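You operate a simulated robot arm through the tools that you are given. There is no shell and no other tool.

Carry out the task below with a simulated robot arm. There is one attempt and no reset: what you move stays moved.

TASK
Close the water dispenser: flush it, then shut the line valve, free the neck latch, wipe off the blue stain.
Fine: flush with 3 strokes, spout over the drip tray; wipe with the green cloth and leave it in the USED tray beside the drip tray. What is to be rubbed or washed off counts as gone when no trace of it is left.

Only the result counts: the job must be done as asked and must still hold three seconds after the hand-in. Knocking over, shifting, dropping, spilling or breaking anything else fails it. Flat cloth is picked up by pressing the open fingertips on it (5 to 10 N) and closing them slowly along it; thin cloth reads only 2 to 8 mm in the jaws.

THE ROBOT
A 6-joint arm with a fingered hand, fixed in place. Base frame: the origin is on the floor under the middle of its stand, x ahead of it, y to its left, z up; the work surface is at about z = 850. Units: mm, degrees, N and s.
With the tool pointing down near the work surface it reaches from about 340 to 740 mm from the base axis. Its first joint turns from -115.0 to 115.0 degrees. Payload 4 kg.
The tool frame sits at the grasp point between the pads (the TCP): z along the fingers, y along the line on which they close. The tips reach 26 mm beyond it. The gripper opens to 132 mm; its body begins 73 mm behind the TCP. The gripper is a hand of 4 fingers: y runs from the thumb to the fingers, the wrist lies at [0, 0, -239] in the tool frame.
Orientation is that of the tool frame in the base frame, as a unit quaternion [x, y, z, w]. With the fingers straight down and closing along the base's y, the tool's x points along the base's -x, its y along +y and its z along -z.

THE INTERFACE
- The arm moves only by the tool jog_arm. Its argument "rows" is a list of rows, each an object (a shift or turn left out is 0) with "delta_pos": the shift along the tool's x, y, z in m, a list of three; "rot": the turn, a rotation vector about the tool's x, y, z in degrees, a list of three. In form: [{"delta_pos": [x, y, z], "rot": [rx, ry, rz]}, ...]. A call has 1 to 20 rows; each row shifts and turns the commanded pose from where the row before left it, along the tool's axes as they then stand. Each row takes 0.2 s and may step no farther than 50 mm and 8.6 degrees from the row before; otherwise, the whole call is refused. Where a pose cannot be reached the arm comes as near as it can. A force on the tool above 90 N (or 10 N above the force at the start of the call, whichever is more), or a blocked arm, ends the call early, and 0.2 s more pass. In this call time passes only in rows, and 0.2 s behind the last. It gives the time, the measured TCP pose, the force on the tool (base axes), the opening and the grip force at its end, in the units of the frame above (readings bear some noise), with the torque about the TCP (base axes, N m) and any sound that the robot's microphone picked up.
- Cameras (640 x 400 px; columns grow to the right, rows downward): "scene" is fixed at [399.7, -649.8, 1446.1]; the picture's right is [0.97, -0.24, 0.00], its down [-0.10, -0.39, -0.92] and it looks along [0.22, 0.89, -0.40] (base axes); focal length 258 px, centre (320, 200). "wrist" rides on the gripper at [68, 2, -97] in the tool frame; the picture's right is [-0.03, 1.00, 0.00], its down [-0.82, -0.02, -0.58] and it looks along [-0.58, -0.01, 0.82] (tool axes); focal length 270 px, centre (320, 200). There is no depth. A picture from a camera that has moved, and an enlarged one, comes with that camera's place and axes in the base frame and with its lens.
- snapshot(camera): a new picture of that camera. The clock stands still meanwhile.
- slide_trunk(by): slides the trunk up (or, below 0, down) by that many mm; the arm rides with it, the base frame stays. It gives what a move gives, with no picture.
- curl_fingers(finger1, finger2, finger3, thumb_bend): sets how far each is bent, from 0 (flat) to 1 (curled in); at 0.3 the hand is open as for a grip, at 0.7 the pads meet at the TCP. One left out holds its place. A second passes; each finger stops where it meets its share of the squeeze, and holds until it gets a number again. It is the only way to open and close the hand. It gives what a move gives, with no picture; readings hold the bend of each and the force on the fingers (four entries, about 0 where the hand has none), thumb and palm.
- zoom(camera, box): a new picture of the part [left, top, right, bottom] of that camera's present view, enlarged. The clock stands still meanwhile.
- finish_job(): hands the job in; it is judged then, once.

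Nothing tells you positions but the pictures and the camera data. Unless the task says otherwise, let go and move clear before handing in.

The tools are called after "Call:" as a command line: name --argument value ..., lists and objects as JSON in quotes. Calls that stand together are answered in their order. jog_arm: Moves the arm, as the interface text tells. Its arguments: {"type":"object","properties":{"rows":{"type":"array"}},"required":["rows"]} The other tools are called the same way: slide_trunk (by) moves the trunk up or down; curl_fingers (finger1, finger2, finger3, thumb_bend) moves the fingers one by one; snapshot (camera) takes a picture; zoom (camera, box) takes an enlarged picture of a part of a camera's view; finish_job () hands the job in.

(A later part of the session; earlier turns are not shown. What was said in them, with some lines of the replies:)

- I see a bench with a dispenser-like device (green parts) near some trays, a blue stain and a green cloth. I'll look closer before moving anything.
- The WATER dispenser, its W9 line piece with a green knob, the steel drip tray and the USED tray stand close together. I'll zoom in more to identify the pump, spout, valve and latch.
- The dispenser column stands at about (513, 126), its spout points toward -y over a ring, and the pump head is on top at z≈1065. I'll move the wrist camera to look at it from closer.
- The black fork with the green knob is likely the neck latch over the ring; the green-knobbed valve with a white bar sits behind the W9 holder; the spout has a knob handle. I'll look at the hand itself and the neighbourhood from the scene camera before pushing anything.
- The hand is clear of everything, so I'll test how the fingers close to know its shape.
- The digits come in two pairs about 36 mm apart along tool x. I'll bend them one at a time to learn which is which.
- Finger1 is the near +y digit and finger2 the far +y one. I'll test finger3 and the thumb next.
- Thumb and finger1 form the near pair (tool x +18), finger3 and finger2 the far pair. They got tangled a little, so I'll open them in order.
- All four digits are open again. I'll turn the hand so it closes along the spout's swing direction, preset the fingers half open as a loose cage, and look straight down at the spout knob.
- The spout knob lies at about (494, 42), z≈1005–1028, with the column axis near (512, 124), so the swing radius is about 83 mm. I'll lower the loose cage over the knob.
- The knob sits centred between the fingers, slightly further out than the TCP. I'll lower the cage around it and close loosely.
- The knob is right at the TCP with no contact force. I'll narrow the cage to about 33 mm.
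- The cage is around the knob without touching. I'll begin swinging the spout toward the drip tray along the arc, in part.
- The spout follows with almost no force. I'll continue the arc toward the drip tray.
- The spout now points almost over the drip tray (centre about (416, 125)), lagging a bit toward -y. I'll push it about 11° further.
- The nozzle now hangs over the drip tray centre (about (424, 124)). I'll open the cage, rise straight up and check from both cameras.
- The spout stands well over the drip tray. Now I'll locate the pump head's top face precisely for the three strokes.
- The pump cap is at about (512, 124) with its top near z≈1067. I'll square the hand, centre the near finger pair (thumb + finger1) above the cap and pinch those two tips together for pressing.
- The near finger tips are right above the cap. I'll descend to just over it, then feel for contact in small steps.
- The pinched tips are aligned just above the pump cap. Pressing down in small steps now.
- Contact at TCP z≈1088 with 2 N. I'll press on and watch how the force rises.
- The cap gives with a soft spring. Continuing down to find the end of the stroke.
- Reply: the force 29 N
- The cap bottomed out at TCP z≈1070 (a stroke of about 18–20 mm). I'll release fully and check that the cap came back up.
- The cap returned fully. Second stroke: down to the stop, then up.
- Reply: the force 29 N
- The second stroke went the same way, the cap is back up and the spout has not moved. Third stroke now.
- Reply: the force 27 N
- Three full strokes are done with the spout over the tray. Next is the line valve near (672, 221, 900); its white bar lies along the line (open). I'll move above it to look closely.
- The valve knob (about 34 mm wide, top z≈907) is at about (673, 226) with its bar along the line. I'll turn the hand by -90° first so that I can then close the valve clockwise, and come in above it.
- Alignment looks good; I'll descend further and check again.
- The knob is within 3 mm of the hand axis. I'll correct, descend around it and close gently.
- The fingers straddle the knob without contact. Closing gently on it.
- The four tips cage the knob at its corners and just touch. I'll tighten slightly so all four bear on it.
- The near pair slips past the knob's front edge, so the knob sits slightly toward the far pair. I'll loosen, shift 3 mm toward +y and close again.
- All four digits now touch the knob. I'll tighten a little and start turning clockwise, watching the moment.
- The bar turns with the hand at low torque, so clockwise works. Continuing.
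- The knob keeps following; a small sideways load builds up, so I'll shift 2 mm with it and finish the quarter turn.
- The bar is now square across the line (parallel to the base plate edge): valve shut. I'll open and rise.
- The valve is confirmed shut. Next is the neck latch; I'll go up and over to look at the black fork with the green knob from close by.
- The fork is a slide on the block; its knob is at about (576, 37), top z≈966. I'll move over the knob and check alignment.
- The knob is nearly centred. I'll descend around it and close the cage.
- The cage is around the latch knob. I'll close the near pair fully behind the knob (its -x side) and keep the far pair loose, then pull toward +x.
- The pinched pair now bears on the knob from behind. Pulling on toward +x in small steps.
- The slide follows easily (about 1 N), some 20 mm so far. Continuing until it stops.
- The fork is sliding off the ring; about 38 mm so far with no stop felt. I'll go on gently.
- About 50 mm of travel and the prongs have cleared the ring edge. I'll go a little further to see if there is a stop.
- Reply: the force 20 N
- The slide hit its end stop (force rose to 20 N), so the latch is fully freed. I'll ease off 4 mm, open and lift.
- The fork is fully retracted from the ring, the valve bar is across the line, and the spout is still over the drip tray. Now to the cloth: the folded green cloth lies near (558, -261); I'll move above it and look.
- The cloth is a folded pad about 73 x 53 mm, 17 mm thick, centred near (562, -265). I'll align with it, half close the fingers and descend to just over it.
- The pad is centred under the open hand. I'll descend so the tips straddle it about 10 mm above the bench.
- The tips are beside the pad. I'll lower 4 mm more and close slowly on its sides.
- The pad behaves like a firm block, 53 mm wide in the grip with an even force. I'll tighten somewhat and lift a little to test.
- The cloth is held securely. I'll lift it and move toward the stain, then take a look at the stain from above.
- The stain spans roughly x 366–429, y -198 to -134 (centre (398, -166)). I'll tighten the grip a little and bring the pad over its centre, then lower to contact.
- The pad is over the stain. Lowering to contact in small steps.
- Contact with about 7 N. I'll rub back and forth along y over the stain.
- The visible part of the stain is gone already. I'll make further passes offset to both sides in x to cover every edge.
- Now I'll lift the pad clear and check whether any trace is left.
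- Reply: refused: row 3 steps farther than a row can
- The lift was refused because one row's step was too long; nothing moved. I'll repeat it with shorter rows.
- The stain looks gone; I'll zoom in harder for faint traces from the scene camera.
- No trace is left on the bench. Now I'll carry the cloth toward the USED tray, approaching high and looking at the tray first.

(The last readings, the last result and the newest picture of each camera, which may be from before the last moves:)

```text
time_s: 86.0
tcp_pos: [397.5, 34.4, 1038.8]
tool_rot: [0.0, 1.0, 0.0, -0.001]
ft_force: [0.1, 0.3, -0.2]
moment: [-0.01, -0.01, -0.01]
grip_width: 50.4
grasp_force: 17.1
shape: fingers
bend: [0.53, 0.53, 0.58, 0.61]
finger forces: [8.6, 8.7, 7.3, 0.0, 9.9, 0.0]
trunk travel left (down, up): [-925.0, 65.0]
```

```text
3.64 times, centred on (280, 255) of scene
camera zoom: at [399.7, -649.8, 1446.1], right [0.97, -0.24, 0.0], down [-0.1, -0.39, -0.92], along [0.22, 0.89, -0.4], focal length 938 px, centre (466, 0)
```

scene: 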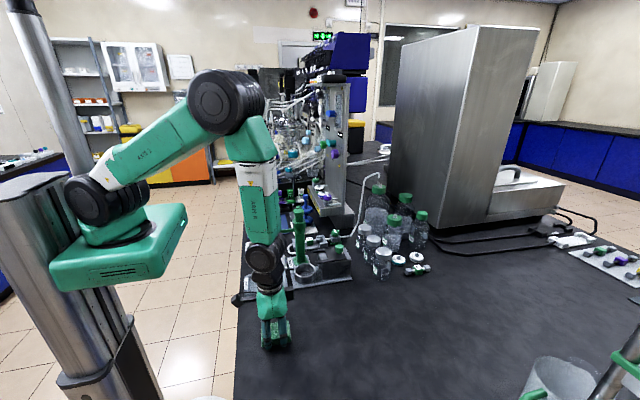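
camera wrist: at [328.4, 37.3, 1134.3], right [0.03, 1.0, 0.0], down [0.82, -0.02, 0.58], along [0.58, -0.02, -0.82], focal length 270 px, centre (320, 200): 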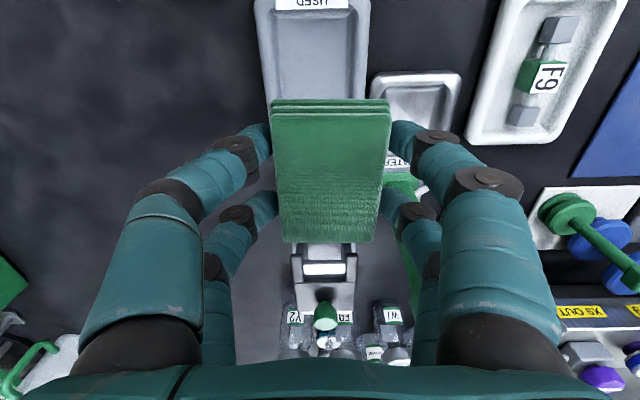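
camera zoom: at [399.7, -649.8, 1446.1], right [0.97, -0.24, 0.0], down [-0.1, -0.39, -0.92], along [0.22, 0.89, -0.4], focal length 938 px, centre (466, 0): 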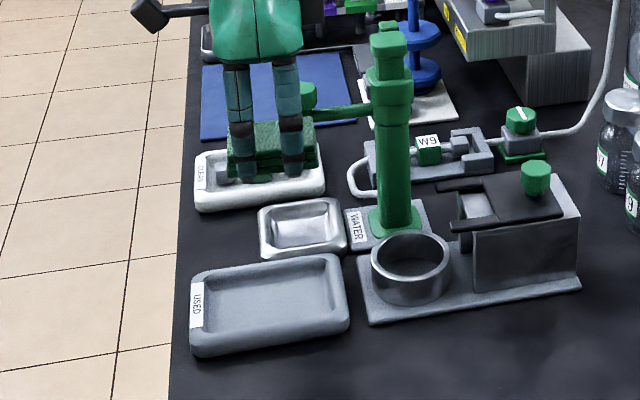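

The USED tray's centre is about (381, 31) and its rim near z≈872. I'll centre the pad over it and descend to just above.

Call:
jog_arm --rows '[{"delta_pos": [0.0165, -0.0075, 0]}, {"delta_pos": [0, 0, 0.04]}, {"delta_pos": [0, 0, 0.04]}, {"delta_pos": [0, 0, 0.035]}]'

Call:
snapshot --camera "wrist"

Call:
zoom --camera "scene" --box '[225, 220, 325, 310]'

```text
time_s: 87.0
tcp_pos: [383.5, 26.4, 923.8]
tool_rot: [0.0, 1.0, 0.0, 0.0]
ft_force: [0.4, -0.1, 0.2]
moment: [-0.04, 0.02, 0.01]
grip_width: 50.6
grasp_force: 16.9
shape: fingers
bend: [0.53, 0.53, 0.58, 0.61]
finger forces: [8.6, 8.7, 7.3, 0.0, 9.9, 0.1]
trunk travel left (down, up): [-925.0, 65.0]
```

```text
taken
camera wrist: at [313.2, 28.8, 1018.7], right [0.03, 1.0, 0.0], down [0.82, -0.02, 0.58], along [0.58, -0.01, -0.82], focal length 270 px, centre (320, 200)
```

wrist: 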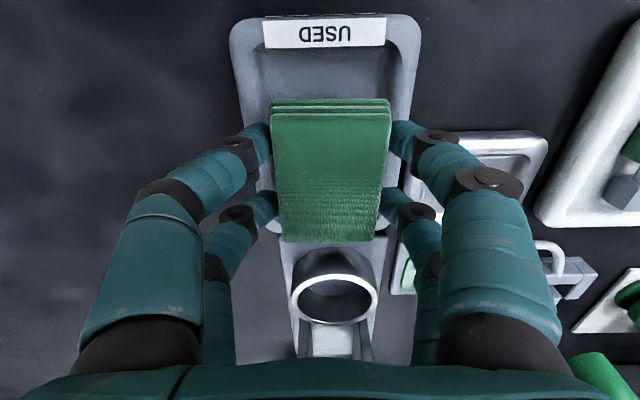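

```text
4.44 times, centred on (275, 265) of scene
camera zoom: at [399.7, -649.8, 1446.1], right [0.97, -0.24, 0.0], down [-0.1, -0.39, -0.92], along [0.22, 0.89, -0.4], focal length 1146 px, centre (520, -89)
```

zoom: 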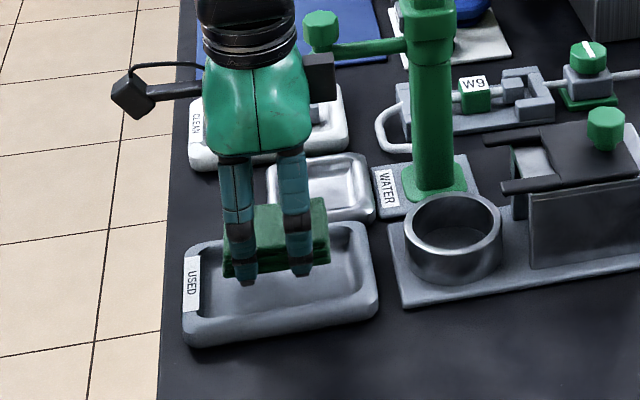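

The pad is centred over the tray. Lowering the last 20 mm gently.

Call:
jog_arm --rows '[{"delta_pos": [0, 0, 0.01]}, {"delta_pos": [0, 0, 0.008]}]'

Call:
jog_arm --rows '[{"delta_pos": [0, 0, 0.003]}]'

Call:
zoom --camera "scene" --box '[235, 240, 305, 305]'

Call:
snapshot --camera "wrist"

```text
time_s: 87.6
tcp_pos: [383.8, 26.4, 907.1]
tool_rot: [0.0, 1.0, 0.0, -0.001]
ft_force: [-0.1, -0.1, -0.7]
moment: [-0.01, 0.01, 0.01]
grip_width: 50.7
grasp_force: 17.1
shape: fingers
bend: [0.53, 0.53, 0.58, 0.61]
finger forces: [8.6, 8.5, 7.3, 0.1, 10.0, 0.0]
trunk travel left (down, up): [-925.0, 65.0]
```

```text
time_s: 88.0
tcp_pos: [383.7, 26.6, 903.3]
tool_rot: [-0.001, 1.0, 0.0, -0.001]
ft_force: [0.0, -0.6, -0.7]
moment: [-0.03, -0.04, 0.02]
grip_width: 50.4
grasp_force: 16.8
shape: fingers
bend: [0.53, 0.53, 0.58, 0.61]
finger forces: [8.6, 8.6, 7.3, 0.0, 9.9, 0.1]
trunk travel left (down, up): [-925.0, 65.0]
```

```text
6.15 times, centred on (270, 272) of scene
camera zoom: at [399.7, -649.8, 1446.1], right [0.97, -0.24, 0.0], down [-0.1, -0.39, -0.92], along [0.22, 0.89, -0.4], focal length 1587 px, centre (628, -246)
```

zoom: 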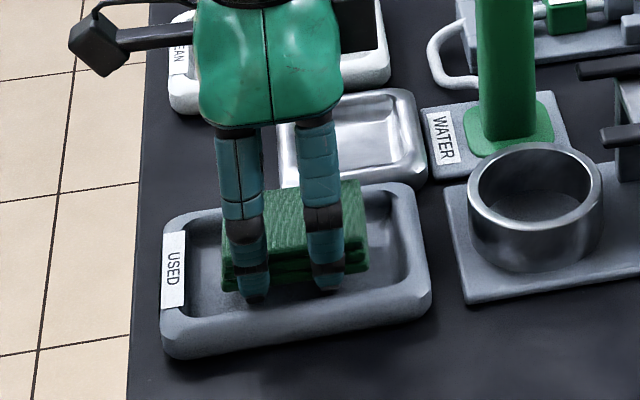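

```text
taken
camera wrist: at [313.7, 29.2, 999.2], right [0.03, 1.0, 0.0], down [0.82, -0.02, 0.58], along [0.58, -0.01, -0.82], focal length 270 px, centre (320, 200)
```

wrist: 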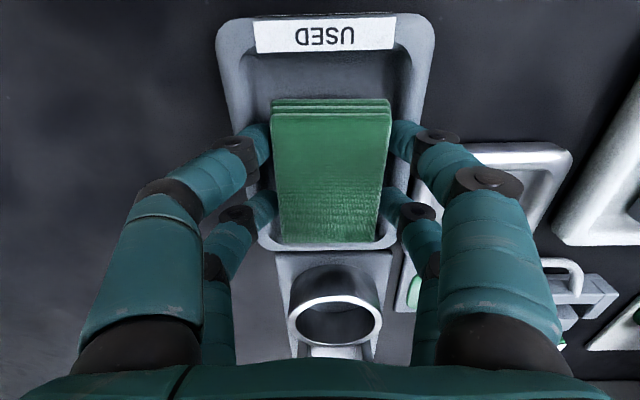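

No contact yet and the tips look inside the rim. I'll lower a few more millimetres while watching the force.

Call:
jog_arm --rows '[{"delta_pos": [0, 0, 0.003]}]'

Call:
jog_arm --rows '[{"delta_pos": [0, 0, 0.003]}]'

```text
time_s: 88.4
tcp_pos: [383.2, 27.2, 903.0]
tool_rot: [-0.001, 1.0, 0.0, 0.002]
ft_force: [0.0, 0.5, 32.5]
moment: [1.32, 0.12, 0.0]
grip_width: 50.8
grasp_force: 33.1
shape: fingers
bend: [0.54, 0.54, 0.58, 0.61]
finger forces: [26.4, 23.0, 7.5, 0.0, 10.1, 0.0]
trunk travel left (down, up): [-925.0, 65.0]
```

```text
time_s: 88.8
tcp_pos: [383.2, 27.1, 901.9]
tool_rot: [0.0, 1.0, -0.001, 0.004]
ft_force: [2.1, 2.1, 75.9]
moment: [2.16, 0.43, 0.0]
grip_width: 50.9
grasp_force: 52.8
shape: fingers
bend: [0.58, 0.57, 0.58, 0.62]
finger forces: [40.7, 35.4, 6.2, 0.0, 23.0, 0.1]
trunk travel left (down, up): [-925.0, 65.0]
```

The +y fingers have touched the tray rim (force rose sharply), so I'll back up at once.

Call:
jog_arm --rows '[{"delta_pos": [0, 0, -0.006]}, {"delta_pos": [0, 0, -0.005]}]'

Call:
snapshot --camera "wrist"

Call:
zoom --camera "scene" --box '[235, 240, 305, 305]'

```text
time_s: 89.4
tcp_pos: [382.4, 26.6, 908.1]
tool_rot: [0.0, 1.0, 0.0, -0.001]
ft_force: [0.5, -0.1, 0.0]
moment: [-0.01, 0.02, 0.0]
grip_width: 50.7
grasp_force: 17.6
shape: fingers
bend: [0.53, 0.54, 0.58, 0.62]
finger forces: [8.6, 8.7, 7.6, 0.1, 9.7, 0.1]
trunk travel left (down, up): [-925.0, 65.0]
```

```text
taken
camera wrist: at [312.8, 28.8, 1003.6], right [0.03, 1.0, 0.0], down [0.82, -0.02, 0.58], along [0.57, -0.02, -0.82], focal length 270 px, centre (320, 200)
```

wrist: 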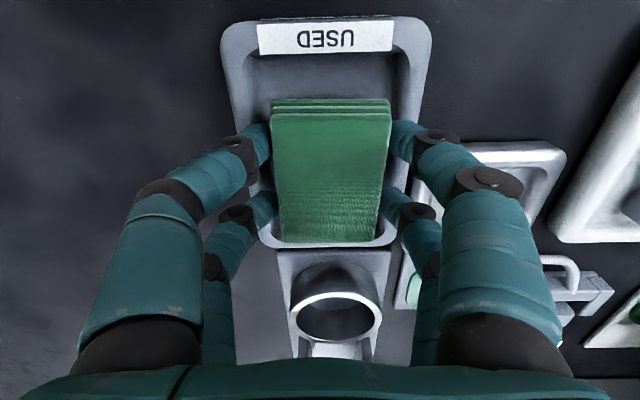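

```text
6.15 times, centred on (270, 272) of scene
camera zoom: at [399.7, -649.8, 1446.1], right [0.97, -0.24, 0.0], down [-0.1, -0.39, -0.92], along [0.22, 0.89, -0.4], focal length 1587 px, centre (628, -246)
```

zoom: 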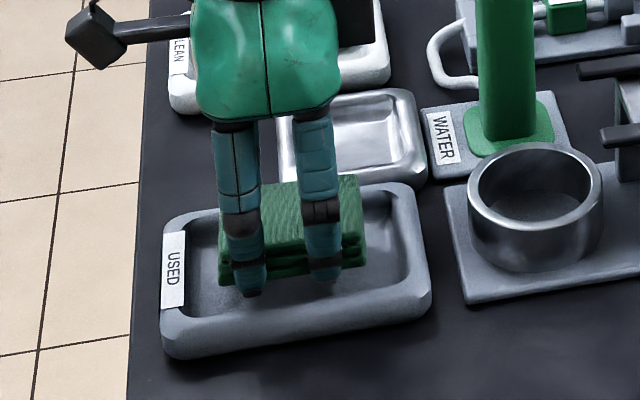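

The tray did not move and the load is gone; the rim is at about z≈877, so I'll release the cloth from just above it, opening both sides evenly by a small amount.

Call:
curl_fingers --finger1 0.47 --finger2 0.47 --finger3 0.51 --thumb_bend 0.54

Call:
snapshot --camera "wrist"

Call:
zoom --camera "scene" --box '[235, 240, 305, 305]'

```text
time_s: 90.4
tcp_pos: [383.4, 27.7, 908.2]
tool_rot: [0.0, 1.0, 0.0, -0.001]
ft_force: [-0.1, 0.6, 0.3]
moment: [-0.02, 0.0, -0.01]
grip_width: 63.5
grasp_force: 0.0
shape: fingers
bend: [0.47, 0.47, 0.51, 0.54]
finger forces: [0.1, 0.1, 0.1, 0.0, 0.0, 0.0]
trunk travel left (down, up): [-925.0, 65.0]
```

```text
taken
camera wrist: at [313.9, 28.9, 1004.7], right [0.03, 1.0, 0.0], down [0.82, -0.02, 0.58], along [0.58, -0.01, -0.82], focal length 270 px, centre (320, 200)
```

wrist: 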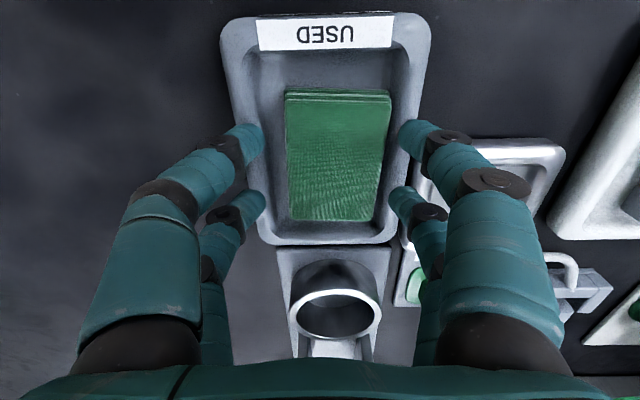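

```text
6.15 times, centred on (270, 272) of scene
camera zoom: at [399.7, -649.8, 1446.1], right [0.97, -0.24, 0.0], down [-0.1, -0.39, -0.92], along [0.22, 0.89, -0.4], focal length 1587 px, centre (628, -246)
```

zoom: 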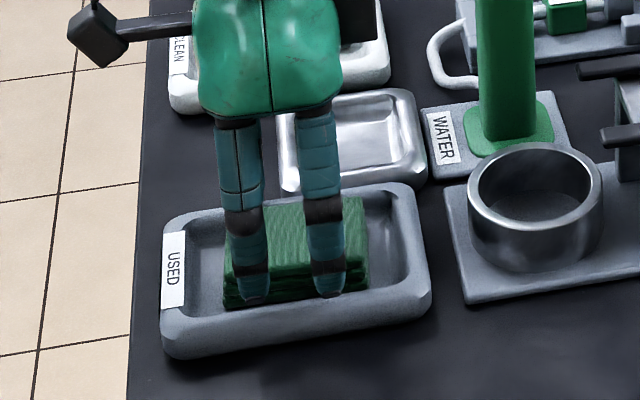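

The cloth lies flat inside the USED tray. I'll rise straight up and move the hand clear, then inspect everything.

Call:
jog_arm --rows '[{"delta_pos": [0, 0, -0.02]}, {"delta_pos": [0, 0, -0.04]}, {"delta_pos": [0, 0, -0.045]}, {"delta_pos": [0, 0, -0.045]}, {"delta_pos": [0, 0, -0.045]}, {"delta_pos": [0, -0.045, 0]}, {"delta_pos": [0, -0.045, 0]}]'

Call:
snapshot --camera "wrist"

Call:
zoom --camera "scene" --box '[230, 190, 370, 310]'

Call:
snapshot --camera "scene"

```text
time_s: 92.0
tcp_pos: [383.6, -65.0, 1108.1]
tool_rot: [0.0, 1.0, 0.0, 0.0]
ft_force: [0.7, -0.6, -0.6]
moment: [-0.03, -0.02, 0.0]
grip_width: 63.9
grasp_force: 0.1
shape: fingers
bend: [0.47, 0.47, 0.51, 0.54]
finger forces: [0.0, 0.0, 0.1, 0.0, 0.0, 0.0]
trunk travel left (down, up): [-925.0, 65.0]
```

```text
taken
camera wrist: at [313.5, -62.1, 1203.9], right [0.03, 1.0, 0.0], down [0.82, -0.02, 0.58], along [0.58, -0.01, -0.82], focal length 270 px, centre (320, 200)
```

wrist: 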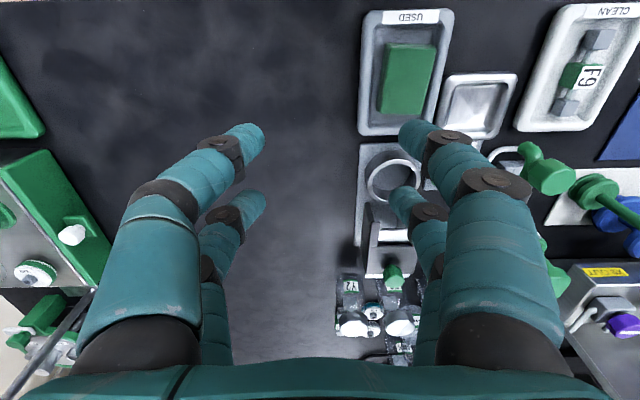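

```text
3.33 times, centred on (300, 250) of scene
camera zoom: at [399.7, -649.8, 1446.1], right [0.97, -0.24, 0.0], down [-0.1, -0.39, -0.92], along [0.22, 0.89, -0.4], focal length 860 px, centre (387, 33)
```

zoom: 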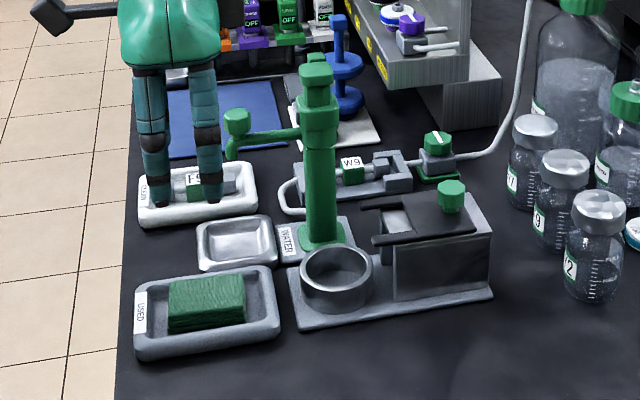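

```text
taken
```

scene: 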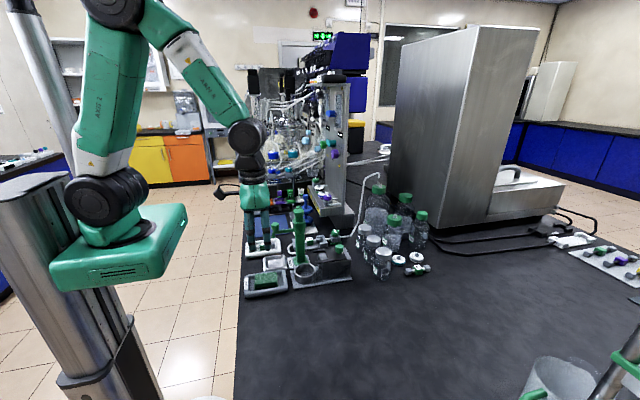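

Everything looks in place: the cloth in the USED tray, fork retracted, valve bar across, spout over the drip tray. One last close check of the wiped spot from the wrist camera.

Call:
zoom --camera "wrist" --box '[180, 40, 310, 130]'

Call:
zoom --camera "scene" --box '[236, 300, 346, 390]'

Call:
zoom --camera "scene" --box '[280, 200, 360, 280]'

```text
4.44 times, centred on (245, 85) of wrist
camera zoom: at [313.5, -62.1, 1203.9], right [0.03, 1.0, 0.0], down [0.82, -0.02, 0.58], along [0.58, -0.01, -0.82], focal length 1201 px, centre (653, 711)
```

zoom: 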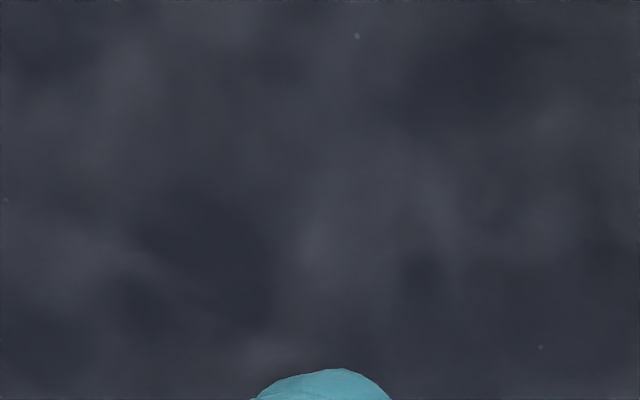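

```text
4.44 times, centred on (291, 345) of scene
camera zoom: at [399.7, -649.8, 1446.1], right [0.97, -0.24, 0.0], down [-0.1, -0.39, -0.92], along [0.22, 0.89, -0.4], focal length 1146 px, centre (449, -444)
```

zoom: 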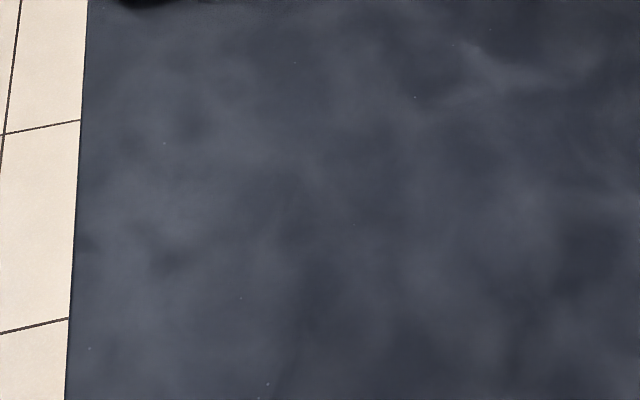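

```text
5.00 times, centred on (320, 240) of scene
camera zoom: at [399.7, -649.8, 1446.1], right [0.97, -0.24, 0.0], down [-0.1, -0.39, -0.92], along [0.22, 0.89, -0.4], focal length 1289 px, centre (320, 0)
```

zoom: 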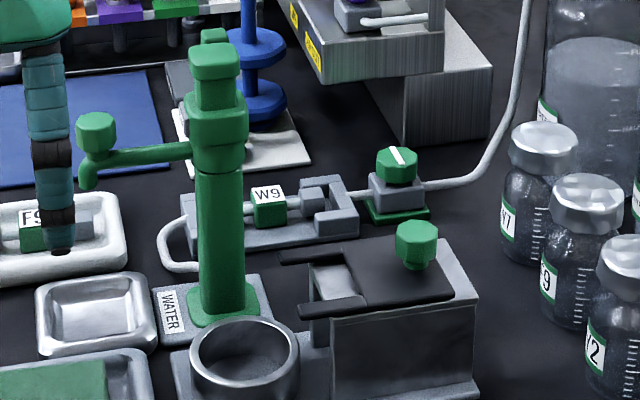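

The bench where the stain was is clean. The pump cap is up, the valve bar is square across the line, the fork is at its stop and the cloth rests in the USED tray. The hand is clear and empty, so I'm handing the job in.

Call:
finish_job

```text
The job is handed in.
```

The dispenser is closed down as asked, and I've handed the job in. I haven't seen the judge's verdict.

- **Flush:** I swung the spout over the drip tray and pressed the pump to its stop three times. It came back up fully each time. The pictures didn't show the water itself.
- **Line valve:** I turned it a quarter turn clockwise. Its white bar now lies straight across the line.
- **Neck latch:** I took this to be the black fork over the ring and slid it back to its end stop, clear of the ring. Nothing on it is labelled, so that is my reading of the task.
- **Blue stain:** I rubbed it with the green cloth, and close-up pictures from both cameras show no trace left.
- **Cloth:** it lies flat in the USED tray. I let it drop the last centimetre or so, because the fingers wouldn't fit inside the rim.

While I was lowering the cloth, the fingers pressed on the USED tray's rim with about 76 N before I backed off. The pictures showed no shift in the tray afterwards. The hand is empty and clear of everything.
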